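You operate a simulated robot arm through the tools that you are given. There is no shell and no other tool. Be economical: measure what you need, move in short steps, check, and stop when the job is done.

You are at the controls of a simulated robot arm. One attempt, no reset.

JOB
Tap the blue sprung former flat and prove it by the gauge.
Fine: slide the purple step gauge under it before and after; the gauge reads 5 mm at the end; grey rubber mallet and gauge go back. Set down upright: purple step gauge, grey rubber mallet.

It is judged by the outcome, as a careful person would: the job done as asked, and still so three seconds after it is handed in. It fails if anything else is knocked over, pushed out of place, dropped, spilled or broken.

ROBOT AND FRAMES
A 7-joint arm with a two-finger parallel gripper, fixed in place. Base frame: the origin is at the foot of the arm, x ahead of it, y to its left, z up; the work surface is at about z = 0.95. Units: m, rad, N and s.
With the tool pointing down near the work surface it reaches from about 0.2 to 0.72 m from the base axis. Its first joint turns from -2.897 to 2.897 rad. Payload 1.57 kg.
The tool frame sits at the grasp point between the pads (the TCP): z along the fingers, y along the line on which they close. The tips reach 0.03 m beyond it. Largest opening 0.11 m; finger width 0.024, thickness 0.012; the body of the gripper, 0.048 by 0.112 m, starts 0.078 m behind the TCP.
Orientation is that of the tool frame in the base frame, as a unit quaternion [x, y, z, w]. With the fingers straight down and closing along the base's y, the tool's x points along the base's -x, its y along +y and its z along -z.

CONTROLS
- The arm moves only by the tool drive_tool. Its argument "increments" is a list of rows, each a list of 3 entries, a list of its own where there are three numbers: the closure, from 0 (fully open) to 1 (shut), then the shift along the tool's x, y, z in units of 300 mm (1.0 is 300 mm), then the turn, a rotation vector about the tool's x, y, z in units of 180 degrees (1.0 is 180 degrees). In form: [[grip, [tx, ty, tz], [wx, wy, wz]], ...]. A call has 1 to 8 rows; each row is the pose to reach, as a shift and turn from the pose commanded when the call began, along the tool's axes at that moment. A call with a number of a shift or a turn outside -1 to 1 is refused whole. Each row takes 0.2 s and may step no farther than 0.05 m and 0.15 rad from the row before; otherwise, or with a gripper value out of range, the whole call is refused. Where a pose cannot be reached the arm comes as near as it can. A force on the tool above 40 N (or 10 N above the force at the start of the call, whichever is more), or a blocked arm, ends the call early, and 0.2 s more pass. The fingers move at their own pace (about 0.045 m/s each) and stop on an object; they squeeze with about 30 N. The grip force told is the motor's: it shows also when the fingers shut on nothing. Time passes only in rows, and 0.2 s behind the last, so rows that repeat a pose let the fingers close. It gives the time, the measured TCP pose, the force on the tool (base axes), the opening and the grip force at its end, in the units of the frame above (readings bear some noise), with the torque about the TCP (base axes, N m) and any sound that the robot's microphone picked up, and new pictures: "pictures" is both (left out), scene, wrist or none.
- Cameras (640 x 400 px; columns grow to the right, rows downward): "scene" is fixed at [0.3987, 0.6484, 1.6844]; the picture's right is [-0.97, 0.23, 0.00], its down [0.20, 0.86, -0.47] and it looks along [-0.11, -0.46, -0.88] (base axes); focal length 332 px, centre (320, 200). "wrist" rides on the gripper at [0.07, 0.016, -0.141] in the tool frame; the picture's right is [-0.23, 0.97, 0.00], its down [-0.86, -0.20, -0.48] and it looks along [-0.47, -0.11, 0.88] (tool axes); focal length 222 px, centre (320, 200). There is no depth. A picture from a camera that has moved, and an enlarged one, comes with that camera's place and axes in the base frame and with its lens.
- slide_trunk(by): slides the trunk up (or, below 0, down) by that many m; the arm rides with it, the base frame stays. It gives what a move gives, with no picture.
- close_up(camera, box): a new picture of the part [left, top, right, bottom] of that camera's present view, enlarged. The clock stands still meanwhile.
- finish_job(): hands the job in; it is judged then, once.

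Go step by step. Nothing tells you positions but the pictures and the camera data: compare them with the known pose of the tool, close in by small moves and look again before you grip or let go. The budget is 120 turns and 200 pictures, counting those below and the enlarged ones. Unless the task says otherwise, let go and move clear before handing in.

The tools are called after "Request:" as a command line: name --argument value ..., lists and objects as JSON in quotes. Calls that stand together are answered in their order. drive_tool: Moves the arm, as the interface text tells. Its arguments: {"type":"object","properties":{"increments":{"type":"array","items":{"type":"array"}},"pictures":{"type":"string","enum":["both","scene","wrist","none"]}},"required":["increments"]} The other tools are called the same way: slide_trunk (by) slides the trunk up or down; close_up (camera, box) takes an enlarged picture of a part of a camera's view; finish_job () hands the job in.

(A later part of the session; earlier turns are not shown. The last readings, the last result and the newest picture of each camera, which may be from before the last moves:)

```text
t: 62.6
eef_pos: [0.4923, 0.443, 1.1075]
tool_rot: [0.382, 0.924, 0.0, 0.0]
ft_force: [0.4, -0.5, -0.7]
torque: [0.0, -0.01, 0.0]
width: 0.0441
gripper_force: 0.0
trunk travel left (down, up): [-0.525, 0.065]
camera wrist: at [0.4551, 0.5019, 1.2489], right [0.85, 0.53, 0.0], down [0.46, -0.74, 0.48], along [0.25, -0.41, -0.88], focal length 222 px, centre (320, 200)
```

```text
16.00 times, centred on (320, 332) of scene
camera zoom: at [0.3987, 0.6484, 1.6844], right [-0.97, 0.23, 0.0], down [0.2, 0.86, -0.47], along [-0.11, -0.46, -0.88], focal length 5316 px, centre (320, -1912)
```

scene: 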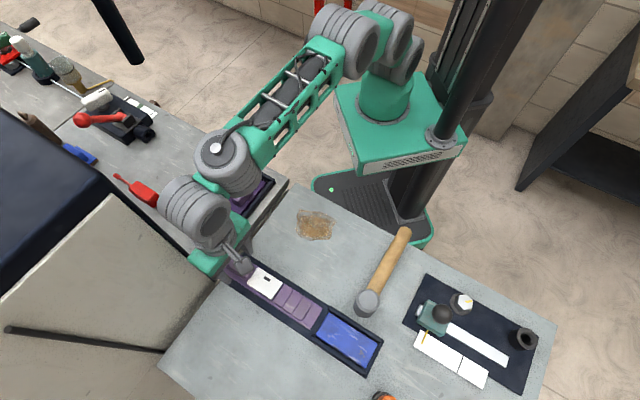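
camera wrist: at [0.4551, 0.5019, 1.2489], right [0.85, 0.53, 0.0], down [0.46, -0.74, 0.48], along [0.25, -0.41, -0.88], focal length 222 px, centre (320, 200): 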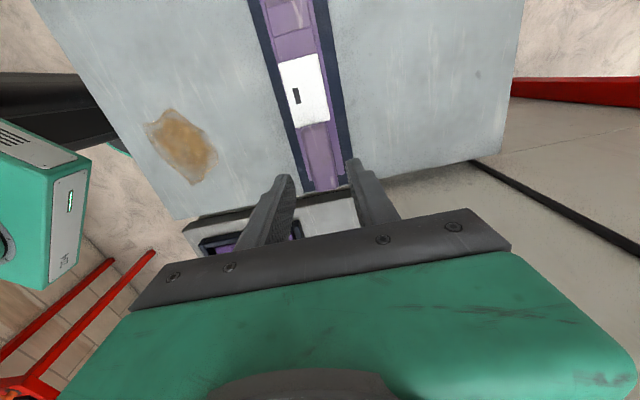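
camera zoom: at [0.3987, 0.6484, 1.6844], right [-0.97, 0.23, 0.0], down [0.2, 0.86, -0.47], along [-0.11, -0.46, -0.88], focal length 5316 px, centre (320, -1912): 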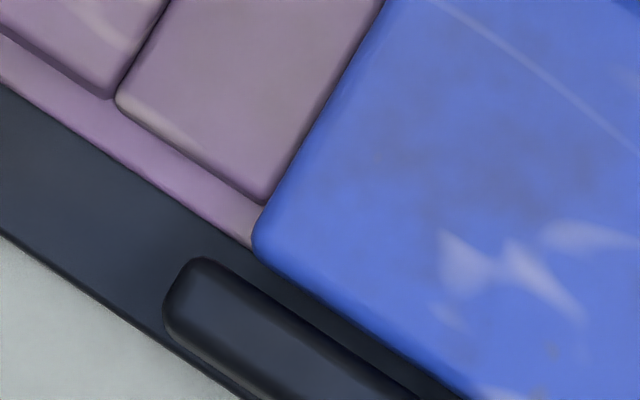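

I'll get an oblique look at the mouth. I'll turn the gripper so the wrist camera looks along +y at the former's front edge, then tilt it down low.

Request:
drive_tool --increments '[[0.2, [0.03, -0.045, -0.05], [0, 0, -0.045]], [0.0, [0.06, -0.09, -0.1], [0, 0, -0.09]], [0, [0.09, -0.135, -0.1], [0, 0, -0.135]], [0, [0.12, -0.18, -0.1], [0, 0, -0.18]], [0, [0.15, -0.22, -0.1], [0, 0, -0.225]], [0, [0.18, -0.26, -0.1], [0, 0, -0.27]], [0, [0.21, -0.3, -0.1], [0, 0, -0.315]], [0, [0.233, -0.342, -0.1], [0, 0, -0.36]]]' --pictures "none"

Request:
drive_tool --increments '[[0, [0, 0, 0], [0, 0, -0.045]], [0, [0, 0, 0], [0, 0, -0.09]], [0, [0, 0, 0], [0, 0, -0.135]], [0, [0, 0, 0], [0, 0, -0.18]], [0, [0, 0, 0], [0, 0, -0.225]], [0, [0, 0, 0], [0, 0, -0.27]], [0, [0, 0, 0], [0, 0, -0.315]], [0, [0, 0, 0], [0, 0, -0.36]]]'

```text
t: 64.4
eef_pos: [0.3685, 0.418, 1.1383]
tool_rot: [-0.173, 0.985, 0.0, 0.0]
ft_force: [-0.2, -0.2, -0.6]
torque: [0.02, -0.01, 0.01]
width: 0.1102
gripper_force: 0.1
trunk travel left (down, up): [-0.525, 0.065]
```

```text
t: 66.2
eef_pos: [0.3695, 0.4182, 1.1377]
tool_rot: [-0.674, 0.738, 0.001, 0.001]
ft_force: [0.5, -0.7, 0.0]
torque: [0.02, 0.02, -0.03]
width: 0.11
gripper_force: 0.0
trunk travel left (down, up): [-0.525, 0.065]
camera wrist: at [0.3478, 0.3481, 1.2797], right [-0.95, 0.31, 0.0], down [0.28, 0.83, 0.48], along [0.15, 0.45, -0.88], focal length 222 px, centre (320, 200)
```

scene: 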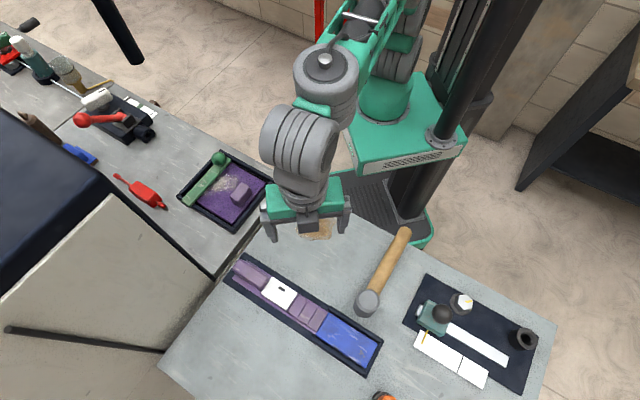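
wrist: 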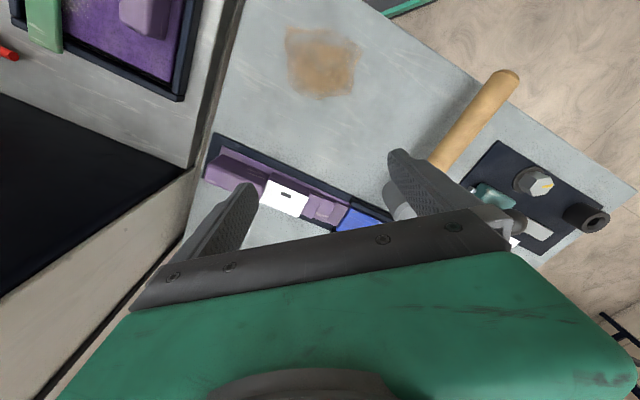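

Reachable. I'll move over the mouth with fingers narrowed, tilting 40° so the camera looks low at the mouth; staying high first.

Request:
drive_tool --increments '[[0.5, [-0.06, 0.015, 0.04], [0, -0.037, 0]], [0.5, [-0.13, 0.03, 0.08], [0, -0.074, 0]], [0.5, [-0.2, 0.045, 0.12], [0, -0.111, 0]], [0.5, [-0.28, 0.06, 0.16], [0, -0.148, 0]], [0.5, [-0.36, 0.075, 0.21], [0, -0.185, 0]], [0.5, [-0.427, 0.094, 0.26], [0, -0.222, 0]], [0.5, [-0.427, 0.094, 0.26], [0, -0.222, 0]]]'

```text
t: 67.8
eef_pos: [0.3529, 0.5475, 1.0614]
tool_rot: [-0.633, 0.695, 0.23, 0.253]
ft_force: [0.3, 0.1, -0.4]
torque: [0.0, 0.0, 0.01]
width: 0.0552
gripper_force: 0.0
trunk travel left (down, up): [-0.525, 0.065]
camera wrist: at [0.3247, 0.4039, 1.1243], right [-0.95, 0.26, 0.15], down [0.23, 0.33, 0.92], along [0.19, 0.91, -0.37], focal length 222 px, centre (320, 200)
```

scene: 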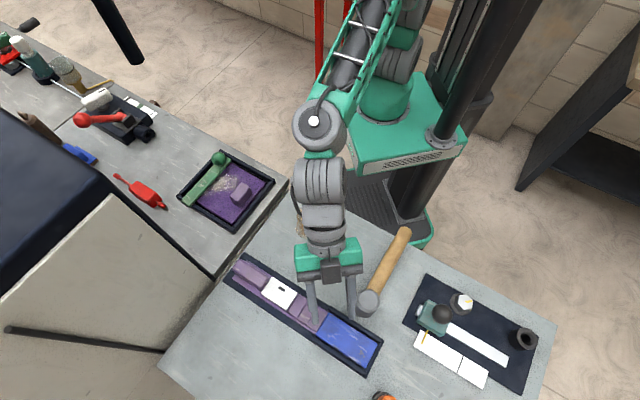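
wrist: 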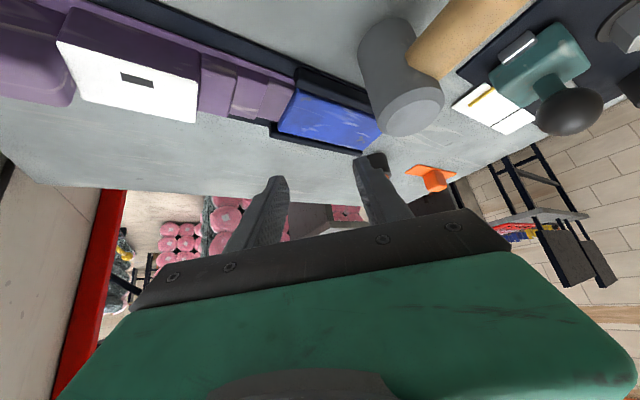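

Excellent oblique view of the mouth from here. I'll zoom in on it and on the display.

Request:
close_up --camera "wrist" --box '[180, 30, 390, 160]'

Request:
close_up --camera "wrist" --box '[240, 65, 320, 140]'

```text
3.05 times, centred on (285, 95) of wrist
camera zoom: at [0.3247, 0.4039, 1.1243], right [-0.95, 0.26, 0.15], down [0.23, 0.33, 0.92], along [0.19, 0.91, -0.37], focal length 677 px, centre (427, 520)
```

zoom: 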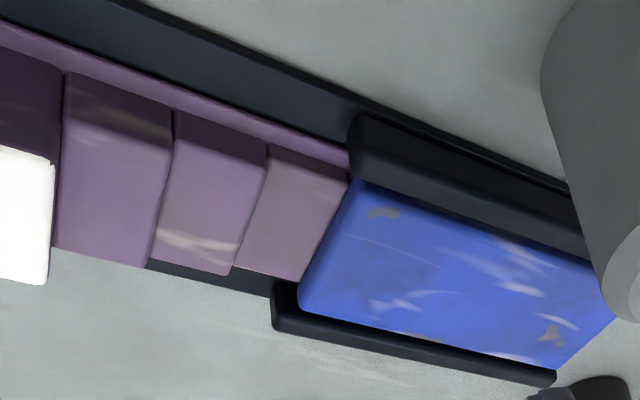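

```text
5.33 times, centred on (280, 102) of wrist
camera zoom: at [0.3247, 0.4039, 1.1243], right [-0.95, 0.26, 0.15], down [0.23, 0.33, 0.92], along [0.19, 0.91, -0.37], focal length 1185 px, centre (533, 720)
```

zoom: 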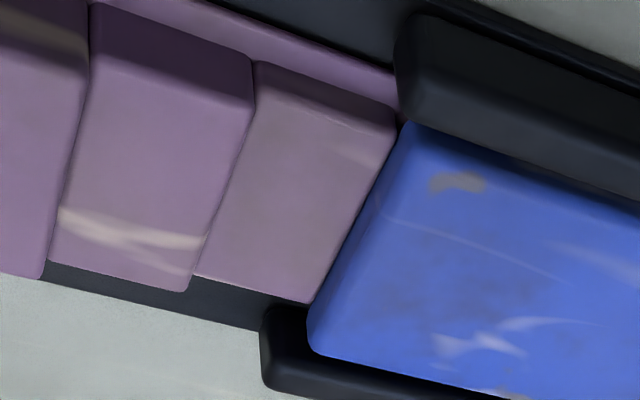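

I can see the step side faces. I'll zoom further to measure them.

Request:
close_up --camera "wrist" --box '[285, 72, 325, 97]'

Request:
close_up --camera "wrist" --box '[190, 40, 290, 102]'

```text
16.00 times, centred on (305, 84) of wrist
camera zoom: at [0.3247, 0.4039, 1.1243], right [-0.95, 0.26, 0.15], down [0.23, 0.33, 0.92], along [0.19, 0.91, -0.37], focal length 3554 px, centre (560, 2048)
```

zoom: 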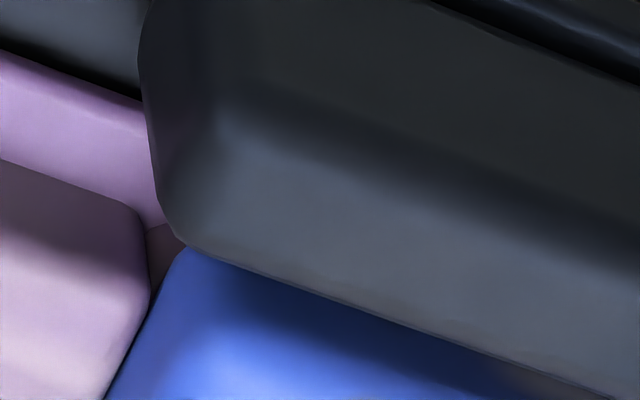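

```text
6.40 times, centred on (240, 71) of wrist
camera zoom: at [0.3247, 0.4039, 1.1243], right [-0.95, 0.26, 0.15], down [0.23, 0.33, 0.92], along [0.19, 0.91, -0.37], focal length 1422 px, centre (832, 1026)
```

zoom: 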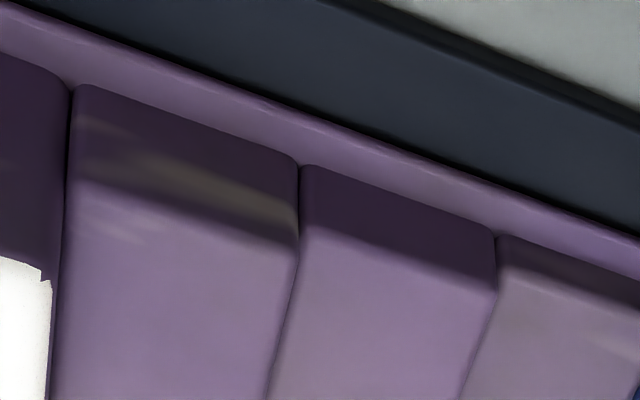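

The step heights look like roughly 5/8/11/14 mm, so stopping at the first step fits 5 mm. I want to see the remaining clearance over the thin tip, so I'll untilt, rotate to grip the gauge from this side and draw it back a little.

Request:
drive_tool --increments '[[0.5, [0, 0, -0.06], [0, 0.037, 0]], [0.5, [0, 0, -0.12], [0, 0.074, 0]], [0.5, [0, 0, -0.17], [0, 0.111, 0]], [0.5, [0, 0, -0.2], [0, 0.148, 0]], [0.5, [0, 0, -0.2], [0, 0.185, 0]], [0.5, [0, 0, -0.2], [0, 0.222, 0]]]' --pictures "none"

Request:
drive_tool --increments '[[0.5, [0, 0, 0], [0, 0, -0.04]], [0.5, [0, 0, 0], [0, 0, -0.08]], [0.5, [0, 0, 0], [0, 0, -0.12]], [0.5, [0, 0, 0], [0, 0, -0.16]], [0.5, [0, 0, 0], [0, 0, -0.2]], [0.5, [0, 0, 0], [0, 0, -0.24]], [0.5, [0, 0, 0], [0, 0, -0.278]], [0.5, [0, 0, 0], [0, 0, -0.278]]]' --pictures "none"

```text
t: 69.2
eef_pos: [0.3499, 0.5116, 1.1053]
tool_rot: [-0.674, 0.739, -0.001, -0.002]
ft_force: [-0.5, 0.4, -0.3]
torque: [-0.02, 0.04, -0.02]
width: 0.055
gripper_force: 0.1
trunk travel left (down, up): [-0.525, 0.065]
```

```text
t: 71.0
eef_pos: [0.3487, 0.5092, 1.106]
tool_rot: [0.923, -0.385, -0.001, 0.0]
ft_force: [-0.2, -0.1, 0.9]
torque: [0.01, 0.02, 0.01]
width: 0.0552
gripper_force: 0.1
trunk travel left (down, up): [-0.525, 0.065]
```

That orientation works too. Moving over the gauge block.

Request:
drive_tool --increments '[[0.45, [0.12, -0.045, 0], [0, 0, 0]], [0.45, [0.25, -0.09, 0], [0, 0, 0]], [0.45, [0.37, -0.135, 0.05], [0, 0, 0]], [0.45, [0.494, -0.179, 0.15], [0, 0, 0]], [0.45, [0.494, -0.179, 0.25], [0, 0, 0]], [0.45, [0.494, -0.179, 0.25], [0, 0, 0]]]' --pictures "both"

```text
t: 72.4
eef_pos: [0.4899, 0.4437, 1.031]
tool_rot: [0.923, -0.385, 0.0, 0.0]
ft_force: [-0.5, -0.2, -0.2]
torque: [0.03, 0.01, 0.03]
width: 0.0607
gripper_force: 0.0
trunk travel left (down, up): [-0.525, 0.065]
camera wrist: at [0.5279, 0.3804, 1.1721], right [-0.85, -0.52, 0.0], down [-0.46, 0.75, 0.48], along [-0.25, 0.41, -0.88], focal length 222 px, centre (320, 200)
```

scene: 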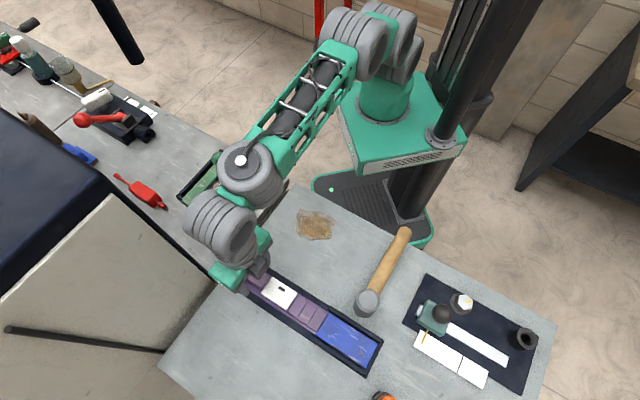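
wrist: 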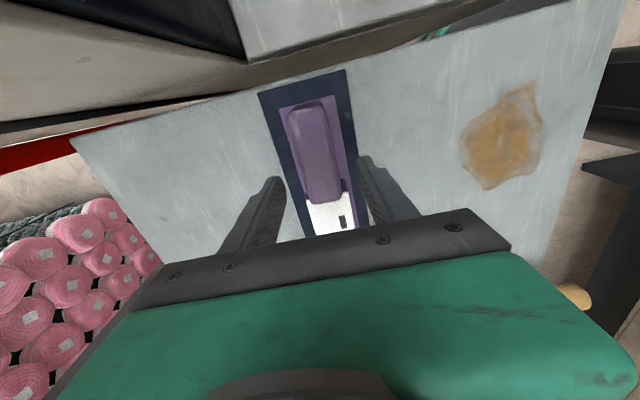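

Good. Grip and draw back 12 mm, leaving the thin tip still under the former's edge.

Request:
drive_tool --increments '[[0.6, [0.013, 0, 0.07], [0, 0, 0]], [0.6, [0.013, 0, 0.146], [0, 0, 0]], [0.8, [0.013, 0, 0.146], [0, 0, 0]], [1, [0.013, 0, 0.146], [0, 0, 0]], [1, [0.013, 0, 0.146], [0, 0, 0]], [1, [0.033, 0, 0.146], [0, 0, 0]], [1, [0.053, 0, 0.146], [0, 0, 0]], [1, [0.053, 0, 0.146], [0, 0, 0]]]' --pictures "none"

Request:
drive_tool --increments '[[0.5, [0, 0, 0], [0, 0, 0]], [0.5, [0, 0, 0], [0, 0, 0]], [0.5, [0, 0, -0.13], [0, 0, 0]], [0.5, [0, 0, -0.25], [0, 0, 0.04]], [0.5, [0, 0, -0.38], [0, 0, 0.08]], [0.5, [-0.1, 0.04, -0.38], [0, 0, 0.12]], [0.5, [-0.2, 0.08, -0.38], [0, 0, 0.16]], [0.5, [-0.33, 0.12, -0.38], [0, 0, 0.2]]]' --pictures "none"

```text
t: 74.2
eef_pos: [0.5029, 0.4311, 0.9872]
tool_rot: [0.923, -0.385, -0.001, -0.001]
ft_force: [0.0, -0.4, -0.7]
torque: [-0.05, 0.01, 0.02]
width: 0.0296
gripper_force: 29.6
trunk travel left (down, up): [-0.525, 0.065]
```

```text
t: 76.0
eef_pos: [0.409, 0.476, 1.0994]
tool_rot: [0.758, -0.652, 0.0, -0.001]
ft_force: [0.4, -0.9, 0.0]
torque: [-0.01, 0.04, 0.0]
width: 0.0549
gripper_force: 0.0
trunk travel left (down, up): [-0.525, 0.065]
```

Now tilt to view the mouth again.

Request:
drive_tool --increments '[[0.5, [-0.04, 0.016, 0.03], [0, -0.039, 0]], [0.5, [-0.08, 0.032, 0.07], [0, -0.078, 0]], [0.5, [-0.12, 0.048, 0.12], [0, -0.117, 0]], [0.5, [-0.16, 0.064, 0.17], [0, -0.156, 0]], [0.5, [-0.2, 0.08, 0.22], [0, -0.195, 0]], [0.5, [-0.234, 0.096, 0.26], [0, -0.233, 0]], [0.5, [-0.234, 0.096, 0.26], [0, -0.233, 0]]]' --pictures "wrist"

Request:
close_up --camera "wrist" --box '[230, 40, 380, 150]'

```text
t: 77.6
eef_pos: [0.3685, 0.5396, 1.0224]
tool_rot: [0.708, -0.608, -0.272, -0.234]
ft_force: [0.3, -0.1, 0.6]
torque: [0.02, 0.0, 0.04]
width: 0.0553
gripper_force: 0.1
trunk travel left (down, up): [-0.525, 0.065]
camera wrist: at [0.3759, 0.3922, 1.081], right [-0.99, 0.02, 0.15], down [0.15, 0.34, 0.93], along [-0.03, 0.94, -0.34], focal length 222 px, centre (320, 200)
```

wrist: 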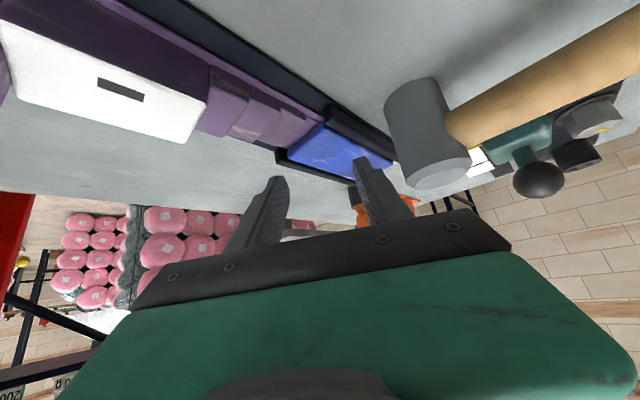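

```text
3.64 times, centred on (305, 95) of wrist
camera zoom: at [0.3759, 0.3922, 1.081], right [-0.99, 0.02, 0.15], down [0.15, 0.34, 0.93], along [-0.03, 0.94, -0.34], focal length 808 px, centre (374, 582)
```

zoom: 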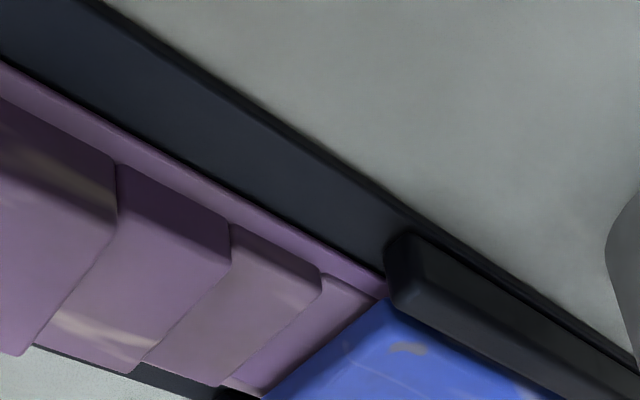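

The front edge with the thin tip underneath is now visible. Zooming in on it.

Request:
close_up --camera "wrist" --box '[310, 105, 342, 125]'

Request:
close_up --camera "wrist" --box '[280, 95, 340, 155]'

```text
16.00 times, centred on (326, 115) of wrist
camera zoom: at [0.3759, 0.3922, 1.081], right [-0.99, 0.02, 0.15], down [0.15, 0.34, 0.93], along [-0.03, 0.94, -0.34], focal length 3554 px, centre (224, 1560)
```

zoom: 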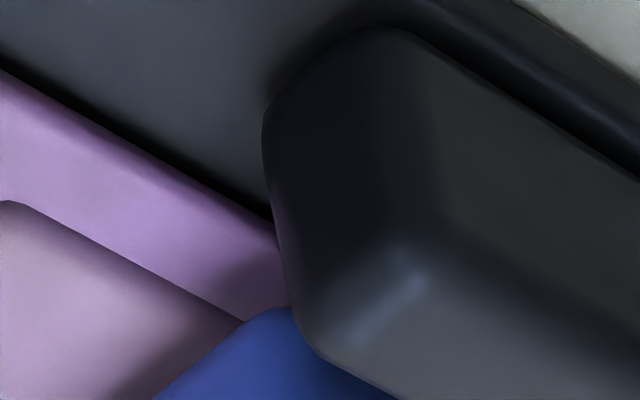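

```text
6.67 times, centred on (310, 125) of wrist
camera zoom: at [0.3759, 0.3922, 1.081], right [-0.99, 0.02, 0.15], down [0.15, 0.34, 0.93], along [-0.03, 0.94, -0.34], focal length 1481 px, centre (387, 700)
```

zoom: 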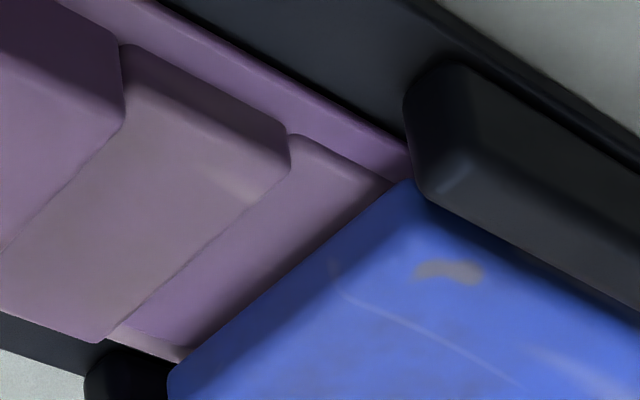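

The tip fits with the first step just outside. I'll return to the gauge, seat it gently against the stop again and hold longer to see if the readout responds.

Request:
drive_tool --increments '[[0.5, [0, 0, -0.06], [0, 0.039, 0]], [0.5, [0, 0, -0.12], [0, 0.078, 0]], [0.5, [0, 0, -0.17], [0, 0.117, 0]], [0.5, [0, 0, -0.2], [0, 0.156, 0]], [0.5, [0, 0, -0.2], [0, 0.195, 0]], [0.5, [0, 0, -0.2], [0, 0.233, 0]]]' --pictures "none"

Request:
drive_tool --increments '[[0.5, [0.06, -0.02, -0.05], [0, 0, -0.034]], [0.5, [0.12, -0.04, -0.1], [0, 0, -0.068]], [0.5, [0.18, -0.06, -0.1], [0, 0, -0.102]], [0.5, [0.24, -0.08, -0.1], [0, 0, -0.136]], [0.5, [0.3, -0.1, -0.1], [0, 0, -0.17]], [0.5, [0.3, -0.1, -0.1], [0, 0, -0.2]]]' --pictures "none"

```text
t: 79.0
eef_pos: [0.3728, 0.5029, 1.068]
tool_rot: [0.759, -0.651, 0.001, 0.001]
ft_force: [-0.1, -0.2, 0.3]
torque: [-0.01, -0.01, 0.0]
width: 0.0551
gripper_force: 0.0
trunk travel left (down, up): [-0.525, 0.065]
```

```text
t: 80.4
eef_pos: [0.4208, 0.4164, 1.0996]
tool_rot: [0.923, -0.384, 0.0, 0.001]
ft_force: [-0.7, 0.2, -0.6]
torque: [-0.02, 0.03, -0.02]
width: 0.055
gripper_force: 0.1
trunk travel left (down, up): [-0.525, 0.065]
```

Request:
drive_tool --increments '[[0.5, [0.08, -0.12, 0.05], [0, 0, 0]], [0.5, [0.158, -0.228, 0.12], [0, 0, 0]], [0.6, [0.158, -0.228, 0.24], [0, 0, 0]], [0.6, [0.158, -0.228, 0.35], [0, 0, 0]], [0.6, [0.158, -0.228, 0.378], [0, 0, 0]], [0.8, [0.158, -0.228, 0.378], [0, 0, 0]], [1, [0.158, -0.228, 0.378], [0, 0, 0]], [1, [0.158, -0.228, 0.378], [0, 0, 0]]]' --pictures "none"

Request:
drive_tool --increments '[[1, [-0.01, 0, 0], [0, 0, 0]], [1, [-0.02, 0, 0], [0, 0, 0]], [1, [-0.03, 0, 0], [0, 0, 0]], [1, [-0.036, 0, 0], [0, 0, 0]], [1, [-0.041, 0, 0], [0, 0, 0]], [1, [-0.044, 0, 0], [0, 0, 0]], [1, [-0.047, 0, 0], [0, 0, 0]], [1, [-0.05, 0, 0], [0, 0, 0]]]' --pictures "none"

```text
t: 82.2
eef_pos: [0.4995, 0.4322, 0.9839]
tool_rot: [0.923, -0.385, 0.0, 0.0]
ft_force: [0.0, 1.3, 1.9]
torque: [-0.03, 0.02, 0.01]
width: 0.0298
gripper_force: 30.2
trunk travel left (down, up): [-0.525, 0.065]
```

```text
t: 84.0
eef_pos: [0.489, 0.4406, 0.9839]
tool_rot: [0.922, -0.386, 0.001, -0.001]
ft_force: [6.4, -5.9, 0.9]
torque: [-0.14, -0.17, 0.25]
width: 0.0296
gripper_force: 30.1
trunk travel left (down, up): [-0.525, 0.065]
```

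Gentle contact of about 9 N. Holding for a while and looking.

Request:
drive_tool --increments '[[1, [0, 0, 0], [0, 0, 0]], [1, [0, 0, 0], [0, 0, 0]], [1, [0, 0, 0], [0, 0, 0]], [1, [0, 0, 0], [0, 0, 0]], [1, [0, 0, 0], [0, 0, 0]], [1, [0, 0, 0], [0, 0, 0]], [1, [0, 0, 0], [0, 0, 0]], [1, [0, 0, 0], [0, 0, 0]]]' --pictures "none"

Request:
close_up --camera "scene" --box '[240, 250, 350, 340]'

```text
t: 85.8
eef_pos: [0.49, 0.4415, 0.9827]
tool_rot: [0.923, -0.385, -0.001, 0.0]
ft_force: [16.5, -14.5, 0.7]
torque: [-0.21, -0.22, 0.05]
width: 0.0297
gripper_force: 30.0
trunk travel left (down, up): [-0.525, 0.065]
```

```text
4.44 times, centred on (295, 295) of scene
camera zoom: at [0.3987, 0.6484, 1.6844], right [-0.97, 0.23, 0.0], down [0.2, 0.86, -0.47], along [-0.11, -0.46, -0.88], focal length 1476 px, centre (431, -222)
```

zoom: 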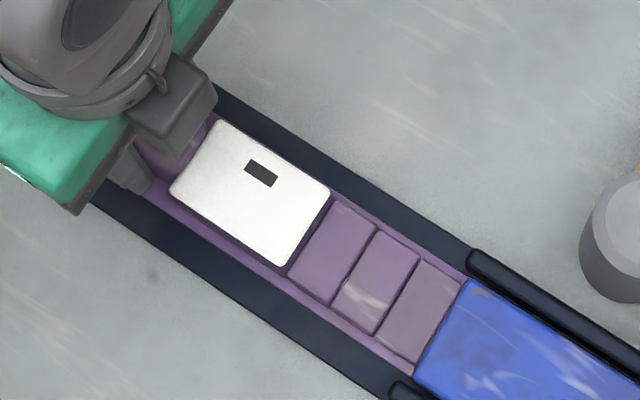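

Readout remains a dash, so it seems inert. To be sure the former is fully down I'll withdraw the gauge and give it firmer taps while comparing probe heights.

Request:
drive_tool --increments '[[1, [0.03, 0, 0], [0, 0, 0]], [1, [0.08, 0, 0], [0, 0, 0]], [1, [0.13, 0, 0], [0, 0, 0]], [1, [0.16, 0, 0], [0, 0, 0]], [0.5, [0.16, 0, 0], [0, 0, 0]], [0.5, [0.16, 0, 0], [0, 0, 0]], [0.4, [0.16, 0, -0.13], [0, 0, 0]], [0.4, [0.16, 0, -0.28], [0, 0, 0]]]' --pictures "none"

Request:
drive_tool --increments '[[0.4, [-0.08, 0.04, -0.1], [0, 0, 0.045]], [0.4, [-0.16, 0.08, -0.1], [0, 0, 0.09]], [0.4, [-0.24, 0.12, -0.1], [0, 0, 0.135]], [0.4, [-0.32, 0.16, -0.1], [0, 0, 0.18]], [0.4, [-0.4, 0.2, -0.1], [0, 0, 0.225]], [0.4, [-0.48, 0.24, -0.1], [0, 0, 0.27]], [0.4, [-0.56, 0.28, -0.1], [0, 0, 0.315]], [0.4, [-0.64, 0.32, -0.1], [0, 0, 0.36]]]' --pictures "none"

```text
t: 87.6
eef_pos: [0.5226, 0.41, 1.0672]
tool_rot: [0.923, -0.385, 0.0, 0.001]
ft_force: [0.1, 0.2, 0.2]
torque: [0.01, 0.03, 0.02]
width: 0.0658
gripper_force: 0.1
trunk travel left (down, up): [-0.525, 0.065]
```

```text
t: 89.4
eef_pos: [0.3207, 0.4782, 1.098]
tool_rot: [-0.572, 0.82, 0.0, 0.0]
ft_force: [0.6, -0.1, 0.5]
torque: [-0.03, 0.02, 0.0]
width: 0.0662
gripper_force: 0.0
trunk travel left (down, up): [-0.525, 0.065]
```

Request:
drive_tool --increments '[[0.4, [0.004, 0.074, 0], [0, 0, 0.035]], [0.4, [0.008, 0.148, 0], [0, 0, 0.07]], [0.4, [0.012, 0.222, 0.05], [0, 0, 0.105]], [0.4, [0.0165, 0.296, 0.12], [0, 0, 0.14]], [0.4, [0.0165, 0.296, 0.2], [0, 0, 0.14]], [0.4, [0.0165, 0.296, 0.2], [0, 0, 0.14]]]'

Request:
close_up --camera "scene" --box '[300, 295, 395, 385]'

```text
t: 90.8
eef_pos: [0.2351, 0.5007, 1.0382]
tool_rot: [-0.38, 0.925, 0.0, 0.0]
ft_force: [-0.3, -0.1, 0.5]
torque: [-0.04, 0.01, 0.01]
width: 0.066
gripper_force: 0.0
trunk travel left (down, up): [-0.525, 0.065]
camera wrist: at [0.1753, 0.4621, 1.1801], right [-0.52, 0.85, 0.0], down [0.75, 0.46, 0.48], along [0.41, 0.25, -0.88], focal length 222 px, centre (320, 200)
```

scene: 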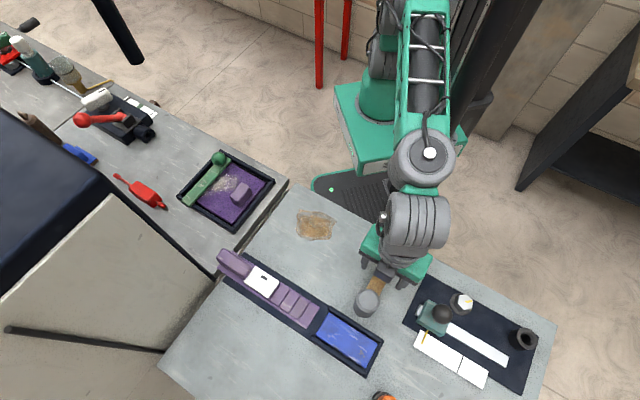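
wrist: 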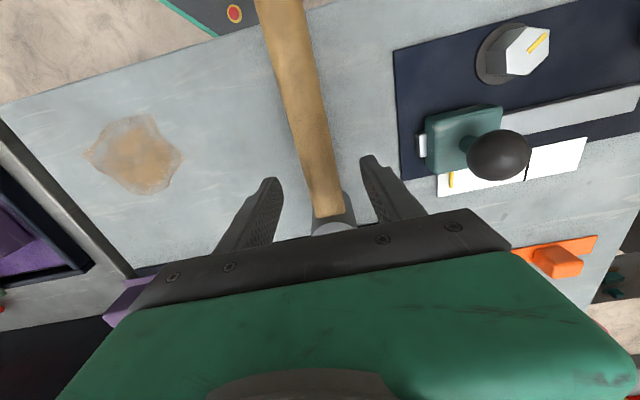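

```text
4.44 times, centred on (348, 340) of scene
camera zoom: at [0.3987, 0.6484, 1.6844], right [-0.97, 0.23, 0.0], down [0.2, 0.86, -0.47], along [-0.11, -0.46, -0.88], focal length 1476 px, centre (198, -422)
```

zoom: 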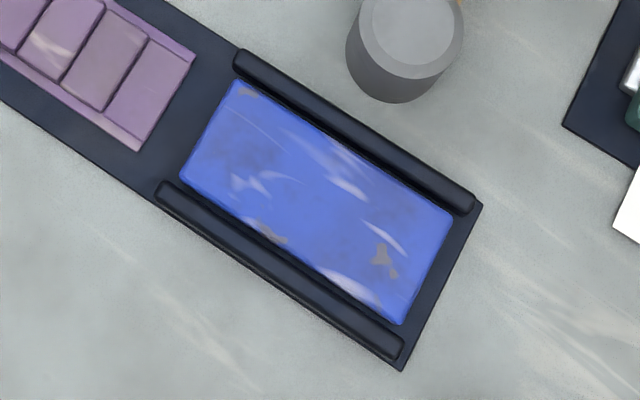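

Lower, grip the mallet and lift.

Request:
drive_tool --increments '[[0.4, [-0.008, 0, 0.07], [0, 0, 0]], [0.4, [-0.008, 0, 0.152], [0, 0, 0]], [0.6, [-0.008, 0, 0.152], [0, 0, 0]], [0.8, [-0.008, 0, 0.152], [0, 0, 0]], [1, [-0.008, 0, 0.152], [0, 0, 0]], [1, [-0.008, 0, 0.152], [0, 0, 0]], [1, [-0.008, 0, 0.152], [0, 0, 0]]]' --pictures "none"

Request:
drive_tool --increments '[[1, [0, 0, -0.06], [0, 0, 0]], [1, [0, 0, -0.13], [0, 0, 0]], [1, [0, 0, -0.18], [0, 0, 0]], [1, [-0.09, 0, -0.18], [0, 0, 0]], [1, [-0.18, 0, -0.18], [0, 0, 0]], [1, [-0.243, 0, -0.18], [0, 0, 0]], [1, [-0.243, 0, -0.14], [0, 0, 0]], [1, [-0.243, 0, -0.14], [0, 0, 0]]]' --pictures "none"

Request:
close_up --camera "scene" --box '[290, 270, 410, 390]'

```text
t: 92.4
eef_pos: [0.2358, 0.5022, 0.9927]
tool_rot: [-0.38, 0.925, 0.0, 0.0]
ft_force: [1.7, -2.5, 1.1]
torque: [-0.01, 0.0, -0.15]
width: 0.0296
gripper_force: 30.0
trunk travel left (down, up): [-0.525, 0.065]
```

```text
t: 94.2
eef_pos: [0.2893, 0.5575, 1.0363]
tool_rot: [-0.38, 0.925, 0.0, -0.001]
ft_force: [0.8, -1.0, -4.3]
torque: [-0.11, 0.13, 0.03]
width: 0.0293
gripper_force: 30.1
trunk travel left (down, up): [-0.525, 0.065]
```

```text
3.33 times, centred on (350, 330) of scene
camera zoom: at [0.3987, 0.6484, 1.6844], right [-0.97, 0.23, 0.0], down [0.2, 0.86, -0.47], along [-0.11, -0.46, -0.88], focal length 1107 px, centre (220, -233)
```

zoom: 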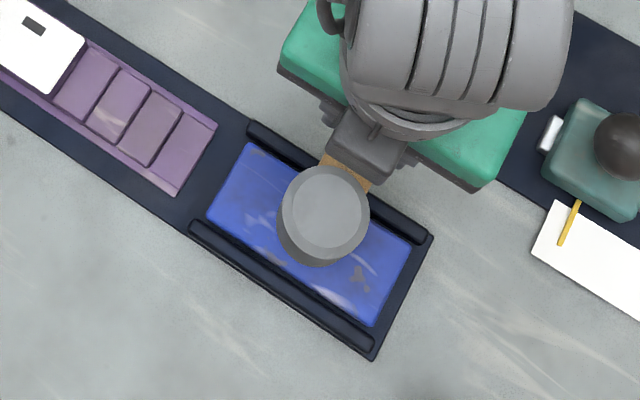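

In place over the former. Probe the surface first, slowly.

Request:
drive_tool --increments '[[1, [0, 0, 0.05], [0, 0, 0]], [1, [0, 0, 0.075], [0, 0, 0]], [1, [0, 0, 0.08], [0, 0, 0]], [1, [0, 0, 0.083], [0, 0, 0]], [1, [0, 0, 0.086], [0, 0, 0]]]' --pictures "none"

```text
t: 95.4
eef_pos: [0.2882, 0.5561, 1.0123]
tool_rot: [-0.38, 0.925, 0.002, 0.002]
ft_force: [0.7, -1.3, 12.0]
torque: [0.54, -0.29, -0.09]
width: 0.0293
gripper_force: 29.6
trunk travel left (down, up): [-0.525, 0.065]
```

Surface found at about 1.012 (16 N). Now raise 40 mm and give a firm tap.

Request:
drive_tool --increments '[[1, [0, 0, -0.07], [0, 0, 0]], [1, [0, 0, -0.14], [0, 0, 0]], [1, [0, 0, -0.14], [0, 0, 0]]]' --pictures "none"

Request:
drive_tool --increments '[[1, [0, 0, 0.155], [0, 0, 0]], [1, [0, 0, 0.05], [0, 0, 0]], [1, [0, 0, 0.05], [0, 0, 0]]]' --pictures "none"

Request:
close_up --camera "scene" --box '[300, 295, 395, 385]'

```text
t: 96.2
eef_pos: [0.288, 0.5561, 1.0505]
tool_rot: [-0.381, 0.925, 0.0, 0.0]
ft_force: [-0.7, 0.3, -4.1]
torque: [-0.15, 0.16, -0.01]
width: 0.0293
gripper_force: 30.1
trunk travel left (down, up): [-0.525, 0.065]
```

```text
t: 97.0
eef_pos: [0.2899, 0.5568, 1.0345]
tool_rot: [-0.381, 0.925, 0.0, -0.002]
ft_force: [0.1, 0.9, -4.2]
torque: [-0.13, 0.13, 0.01]
width: 0.0293
gripper_force: 30.0
trunk travel left (down, up): [-0.525, 0.065]
```

```text
4.44 times, centred on (348, 340) of scene
camera zoom: at [0.3987, 0.6484, 1.6844], right [-0.97, 0.23, 0.0], down [0.2, 0.86, -0.47], along [-0.11, -0.46, -0.88], focal length 1476 px, centre (198, -422)
```

zoom: 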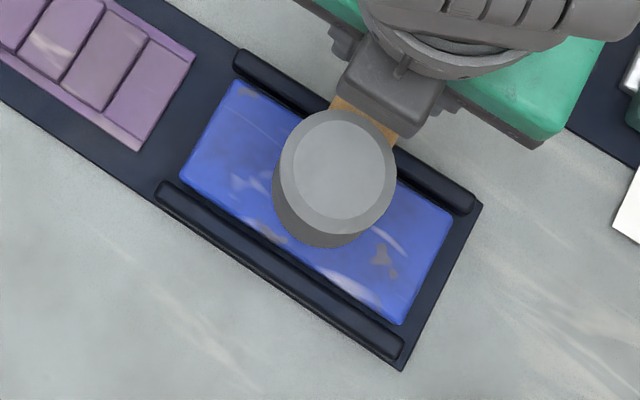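

Outline unchanged. Probe again to compare the height.

Request:
drive_tool --increments '[[1, [0, 0, 0.05], [0, 0, 0]], [1, [0, 0, 0.075], [0, 0, 0]], [1, [0, 0, 0.08], [0, 0, 0]], [1, [0, 0, 0.084], [0, 0, 0]], [1, [0, 0, 0.087], [0, 0, 0]]]' --pictures "none"

```text
t: 98.2
eef_pos: [0.2877, 0.5558, 1.0113]
tool_rot: [-0.38, 0.925, 0.001, 0.001]
ft_force: [2.2, -0.3, 6.2]
torque: [0.14, -0.34, -0.06]
width: 0.0292
gripper_force: 30.1
trunk travel left (down, up): [-0.525, 0.065]
```

The surface stays at about 1.011–1.012 after a firm tap, so the former is hard down at its stop: flat. Now I'll carry the mallet back to its original place.

Request:
drive_tool --increments '[[1, [0, 0, -0.09], [0, 0, 0]], [1, [0, 0, -0.18], [0, 0, 0]], [1, [0, 0, -0.26], [0, 0, 0]], [1, [0.04, -0.053, -0.26], [0, 0, 0.038]], [1, [0.08, -0.106, -0.26], [0, 0, 0.076]], [1, [0.12, -0.16, -0.26], [0, 0, 0.114]], [1, [0.16, -0.213, -0.26], [0, 0, 0.152]], [1, [0.203, -0.267, -0.26], [0, 0, 0.19]]]' --pictures "none"

```text
t: 100.0
eef_pos: [0.3017, 0.4545, 1.0884]
tool_rot: [-0.092, 0.996, 0.0, 0.0]
ft_force: [-0.7, 0.5, -3.7]
torque: [-0.05, 0.19, -0.02]
width: 0.0294
gripper_force: 30.3
trunk travel left (down, up): [-0.525, 0.065]
```

Request:
drive_tool --increments '[[1, [0.004, -0.05, 0], [0, 0, 0.0404]], [1, [0.008, -0.1, 0], [0, 0, 0.0808]], [1, [0.012, -0.15, 0], [0, 0, 0.1212]], [1, [0.016, -0.2, 0], [0, 0, 0.1616]], [1, [0.02, -0.25, 0], [0, 0, 0.202]], [1, [0.024, -0.3, 0], [0, 0, 0.2424]], [1, [0.028, -0.35, 0], [0, 0, 0.2828]], [1, [0.033, -0.406, 0], [0, 0, 0.323]]]' --pictures "none"

Request:
drive_tool --increments '[[1, [0, 0, 0.1], [0, 0, 0]], [1, [0, 0, 0.2], [0, 0, 0]], [1, [0, 0, 0.28], [0, 0, 0]], [1, [0, 0, 0.3], [0, 0, 0]], [1, [0, 0, 0.306], [0, 0, 0]]]'

Request:
close_up --camera "scene" --box '[270, 160, 390, 260]'

```text
t: 101.8
eef_pos: [0.3143, 0.333, 1.0865]
tool_rot: [0.404, 0.915, 0.0, -0.001]
ft_force: [-0.4, 0.6, -4.2]
torque: [0.17, 0.14, 0.02]
width: 0.0293
gripper_force: 30.2
trunk travel left (down, up): [-0.525, 0.065]
```

```text
t: 103.0
eef_pos: [0.3137, 0.3347, 0.9945]
tool_rot: [0.403, 0.915, 0.0, 0.0]
ft_force: [-0.6, -0.2, -3.8]
torque: [0.15, 0.13, -0.03]
width: 0.0293
gripper_force: 30.2
trunk travel left (down, up): [-0.525, 0.065]
camera wrist: at [0.2795, 0.3952, 1.1365], right [0.87, 0.49, 0.0], down [0.43, -0.77, 0.48], along [0.23, -0.42, -0.88], focal length 222 px, centre (320, 200)
```

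scene: 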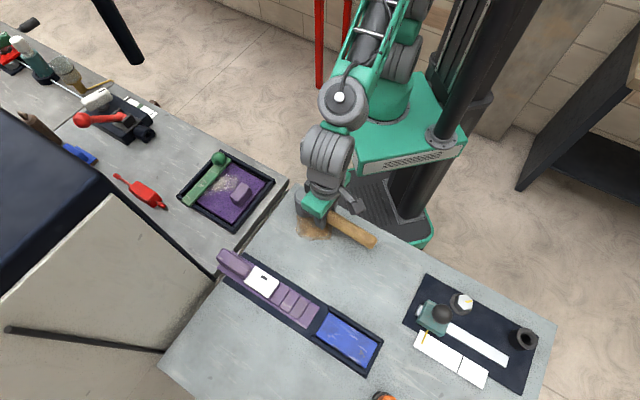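
wrist: 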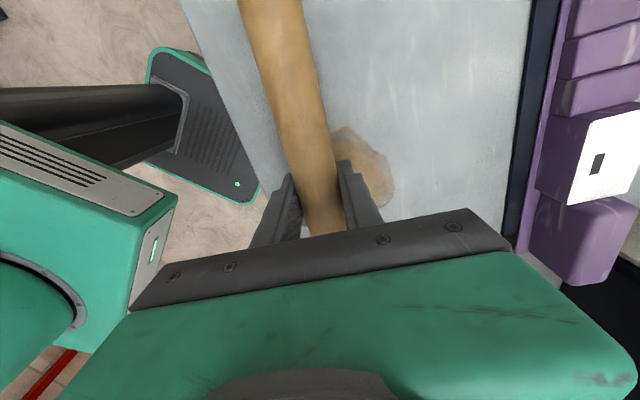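

```text
4.00 times, centred on (330, 210) of scene
camera zoom: at [0.3987, 0.6484, 1.6844], right [-0.97, 0.23, 0.0], down [0.2, 0.86, -0.47], along [-0.11, -0.46, -0.88], focal length 1329 px, centre (280, 160)
```

zoom: 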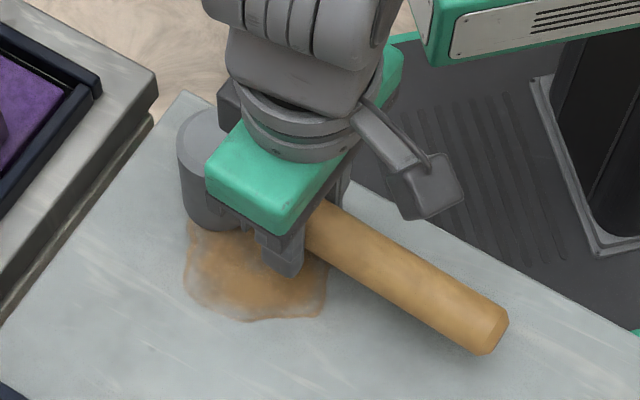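

It's back over its original spot. Easing down to contact.

Request:
drive_tool --increments '[[1, [0, 0, 0.004], [0, 0, 0]], [1, [0, 0, 0.008], [0, 0, 0]], [1, [0, 0, 0.01], [0, 0, 0]]]' --pictures "none"

```text
t: 103.8
eef_pos: [0.3143, 0.335, 0.9928]
tool_rot: [0.403, 0.915, 0.001, 0.001]
ft_force: [-0.3, 0.5, -3.4]
torque: [0.16, 0.13, 0.0]
width: 0.0293
gripper_force: 30.2
trunk travel left (down, up): [-0.525, 0.065]
```

Request:
drive_tool --increments '[[1, [0, 0, 0.003], [0, 0, 0]], [1, [0, 0, 0.006], [0, 0, 0]], [1, [0, 0, 0.008], [0, 0, 0]]]' --pictures "none"

```text
t: 104.6
eef_pos: [0.3134, 0.3345, 0.9915]
tool_rot: [0.403, 0.915, 0.002, 0.0]
ft_force: [-6.2, -2.5, 14.8]
torque: [-0.57, -0.05, -0.25]
width: 0.0293
gripper_force: 29.8
trunk travel left (down, up): [-0.525, 0.065]
```

The mallet head is on the table. I'll ease off the pressure, release and rise.

Request:
drive_tool --increments '[[1, [0, 0, -0.005], [0, 0, 0]], [0.7, [0, 0, -0.005], [0, 0, 0]], [0.4, [0, 0, -0.005], [0, 0, 0]], [0.4, [0, 0, -0.005], [0, 0, 0]], [0.4, [0, 0, -0.12], [0, 0, 0]], [0.4, [0, 0, -0.25], [0, 0, 0]], [0.4, [0, 0, -0.4], [0, 0, 0]]]'

Request:
close_up --camera "scene" --box '[210, 180, 400, 300]'

```text
t: 106.2
eef_pos: [0.3148, 0.3376, 1.1118]
tool_rot: [0.403, 0.915, 0.0, 0.0]
ft_force: [-0.2, -0.4, 0.8]
torque: [-0.01, -0.03, 0.02]
width: 0.0658
gripper_force: 0.0
trunk travel left (down, up): [-0.525, 0.065]
camera wrist: at [0.2805, 0.3981, 1.2531], right [0.87, 0.49, 0.0], down [0.43, -0.77, 0.48], along [0.23, -0.42, -0.88], focal length 222 px, centre (320, 200)
```

scene: 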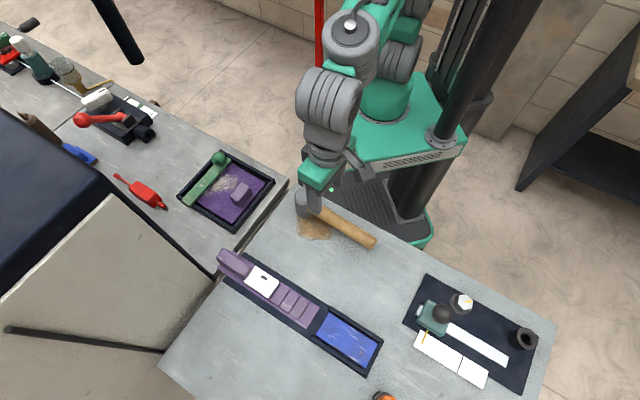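
wrist: 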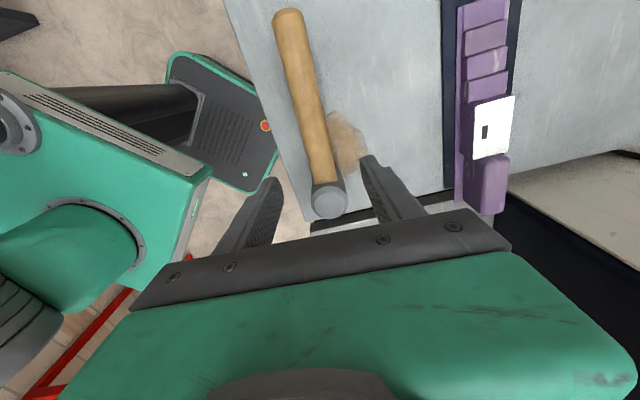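

```text
3.33 times, centred on (305, 240) of scene
camera zoom: at [0.3987, 0.6484, 1.6844], right [-0.97, 0.23, 0.0], down [0.2, 0.86, -0.47], along [-0.11, -0.46, -0.88], focal length 1107 px, centre (370, 67)
```

zoom: 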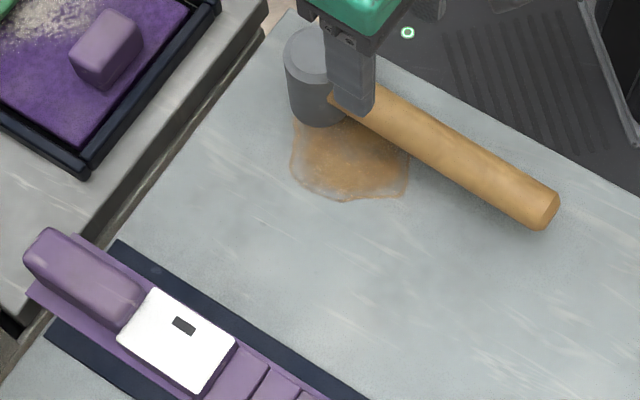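

The mallet is upright and back in place. Now the final gauge check: over to the gauge block.

Request:
drive_tool --increments '[[0.45, [-0.05, 0.12, 0], [0, 0, -0.003]], [0.45, [-0.1, 0.24, 0], [0, 0, -0.006]], [0.45, [-0.15, 0.36, 0], [0, 0, -0.009]], [0.45, [-0.2, 0.48, 0], [0, 0, -0.012]], [0.45, [-0.25, 0.58, 0.07], [0, 0, -0.0145]], [0.45, [-0.289, 0.674, 0.16], [0, 0, -0.0145]], [0.45, [-0.289, 0.674, 0.26], [0, 0, -0.0145]], [0.45, [-0.289, 0.674, 0.26], [0, 0, -0.0145]]]' --pictures "wrist"

```text
t: 108.0
eef_pos: [0.5223, 0.408, 1.0334]
tool_rot: [0.383, 0.924, 0.0, 0.001]
ft_force: [-0.2, -0.1, 0.4]
torque: [0.01, 0.01, 0.01]
width: 0.0602
gripper_force: 0.1
trunk travel left (down, up): [-0.525, 0.065]
camera wrist: at [0.4854, 0.4661, 1.1736], right [0.85, 0.53, 0.0], down [0.46, -0.75, 0.48], along [0.25, -0.41, -0.88], focal length 222 px, centre (320, 200)
```

wrist: 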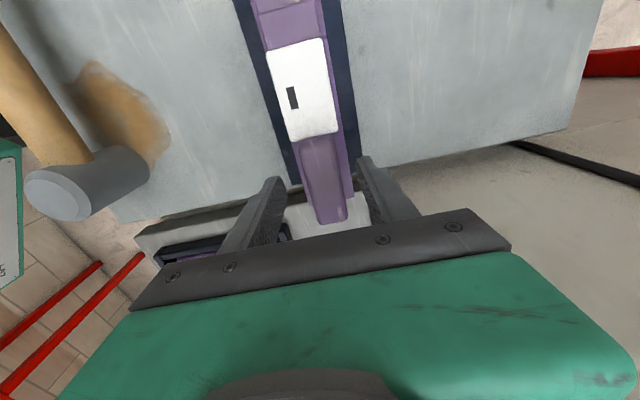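

Lower, grip and slide in to the stop.

Request:
drive_tool --increments '[[0.6, [0, 0, 0.08], [0, 0, 0]], [0.6, [0, 0, 0.161], [0, 0, 0]], [0.8, [0, 0, 0.161], [0, 0, 0]], [1, [0, 0, 0.161], [0, 0, 0]], [1, [0, 0, 0.161], [0, 0, 0]], [1, [0, 0, 0.161], [0, 0, 0]]]' --pictures "none"

Request:
drive_tool --increments '[[1, [0.03, 0, 0], [0, 0, 0]], [1, [0.06, 0, 0], [0, 0, 0]], [1, [0.09, 0, 0], [0, 0, 0]], [1, [0.115, 0, 0], [0, 0, 0]], [1, [0.13, 0, 0], [0, 0, 0]], [1, [0.14, 0, 0], [0, 0, 0]], [1, [0.147, 0, 0], [0, 0, 0]], [1, [0.151, 0, 0], [0, 0, 0]]]' --pictures "none"

```text
t: 109.4
eef_pos: [0.5214, 0.4079, 0.9842]
tool_rot: [0.383, 0.924, -0.001, 0.0]
ft_force: [0.1, 0.7, 2.3]
torque: [-0.06, -0.04, -0.02]
width: 0.0297
gripper_force: 30.5
trunk travel left (down, up): [-0.525, 0.065]
```

```text
t: 111.2
eef_pos: [0.49, 0.4382, 0.9836]
tool_rot: [0.383, 0.924, 0.0, 0.001]
ft_force: [-0.4, 0.5, -0.1]
torque: [-0.04, 0.0, -0.02]
width: 0.0294
gripper_force: 30.2
trunk travel left (down, up): [-0.525, 0.065]
```

Not at the stop yet; a little more.

Request:
drive_tool --increments '[[1, [0.005, 0, 0], [0, 0, 0]], [1, [0.01, 0, 0], [0, 0, 0]], [1, [0.015, 0, 0], [0, 0, 0]], [1, [0.02, 0, 0], [0, 0, 0]]]' --pictures "wrist"

Request:
close_up --camera "scene" --box '[260, 260, 400, 380]'

```text
t: 112.2
eef_pos: [0.4872, 0.4413, 0.9856]
tool_rot: [0.385, 0.923, 0.001, -0.001]
ft_force: [19.1, -19.2, 2.4]
torque: [-0.09, 0.0, 0.18]
width: 0.0299
gripper_force: 30.5
trunk travel left (down, up): [-0.525, 0.065]
camera wrist: at [0.4509, 0.4997, 1.1268], right [0.85, 0.53, 0.0], down [0.46, -0.75, 0.48], along [0.25, -0.41, -0.88], focal length 222 px, centre (320, 200)
```

wrist: 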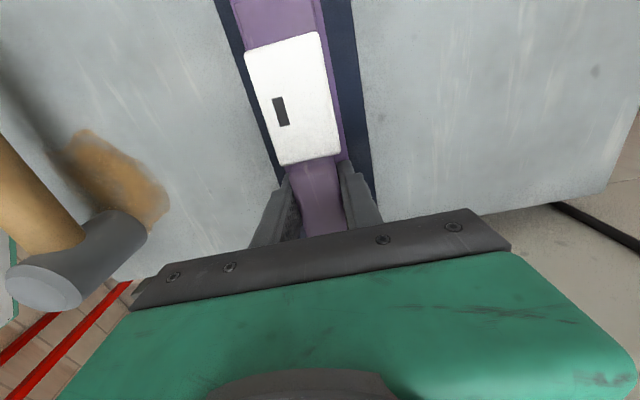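

```text
3.33 times, centred on (330, 320) of scene
camera zoom: at [0.3987, 0.6484, 1.6844], right [-0.97, 0.23, 0.0], down [0.2, 0.86, -0.47], along [-0.11, -0.46, -0.88], focal length 1107 px, centre (287, -200)
```

zoom: 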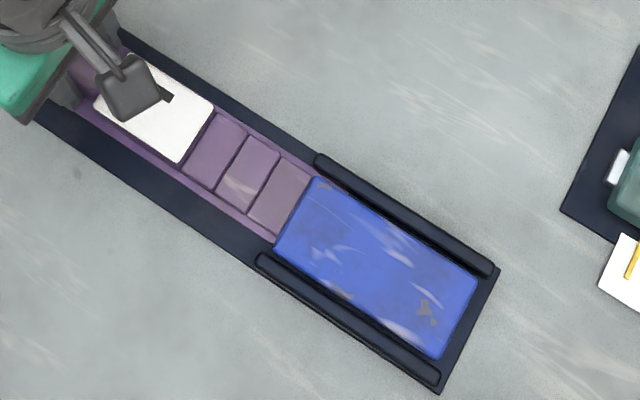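

It again stops at the first step, so only the thinnest step enters. I'll relax, release and wait a little, one last look at the readout.

Request:
drive_tool --increments '[[1, [-0.012, 0, 0], [0, 0, 0]], [0.6, [-0.012, 0, 0], [0, 0, 0]], [0.6, [-0.012, 0, 0], [0, 0, 0]], [0.6, [-0.012, 0, 0], [0, 0, 0]], [0.6, [-0.012, 0, 0], [0, 0, 0]], [0.6, [-0.012, 0, 0], [0, 0, 0]], [0.6, [-0.012, 0, 0], [0, 0, 0]], [0.6, [-0.012, 0, 0], [0, 0, 0]]]' --pictures "none"

Request:
drive_tool --increments '[[0.6, [-0.012, 0, 0], [0, 0, 0]], [0.6, [-0.012, 0, 0], [0, 0, 0]], [0.6, [-0.012, 0, 0], [0, 0, 0]], [0.6, [-0.012, 0, 0], [0, 0, 0]], [0.6, [-0.012, 0, 0], [0, 0, 0]], [0.6, [-0.012, 0, 0], [0, 0, 0]], [0.6, [-0.012, 0, 0], [0, 0, 0]], [0.6, [-0.012, 0, 0], [0, 0, 0]]]' --pictures "wrist"

```text
t: 114.0
eef_pos: [0.4863, 0.4398, 0.985]
tool_rot: [0.383, 0.924, 0.0, 0.0]
ft_force: [0.2, -0.1, 0.1]
torque: [-0.01, 0.02, 0.0]
width: 0.0441
gripper_force: 0.0
trunk travel left (down, up): [-0.525, 0.065]
```

```text
t: 115.8
eef_pos: [0.4894, 0.4374, 0.9848]
tool_rot: [0.382, 0.924, 0.0, 0.0]
ft_force: [-1.0, 0.2, -0.4]
torque: [0.02, 0.02, 0.02]
width: 0.0441
gripper_force: 0.2
trunk travel left (down, up): [-0.525, 0.065]
camera wrist: at [0.4536, 0.4972, 1.1263], right [0.85, 0.53, 0.0], down [0.46, -0.75, 0.48], along [0.25, -0.41, -0.88], focal length 222 px, centre (320, 200)
```

wrist: 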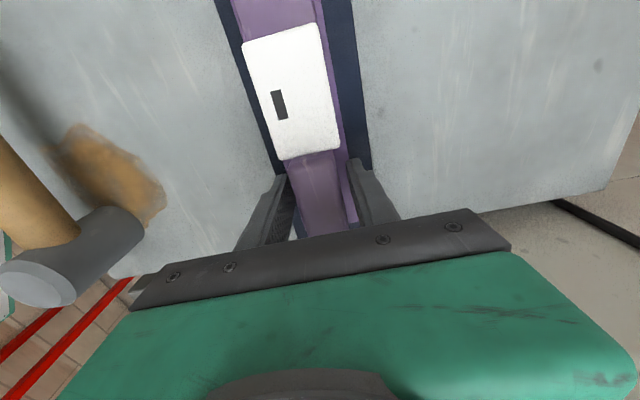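

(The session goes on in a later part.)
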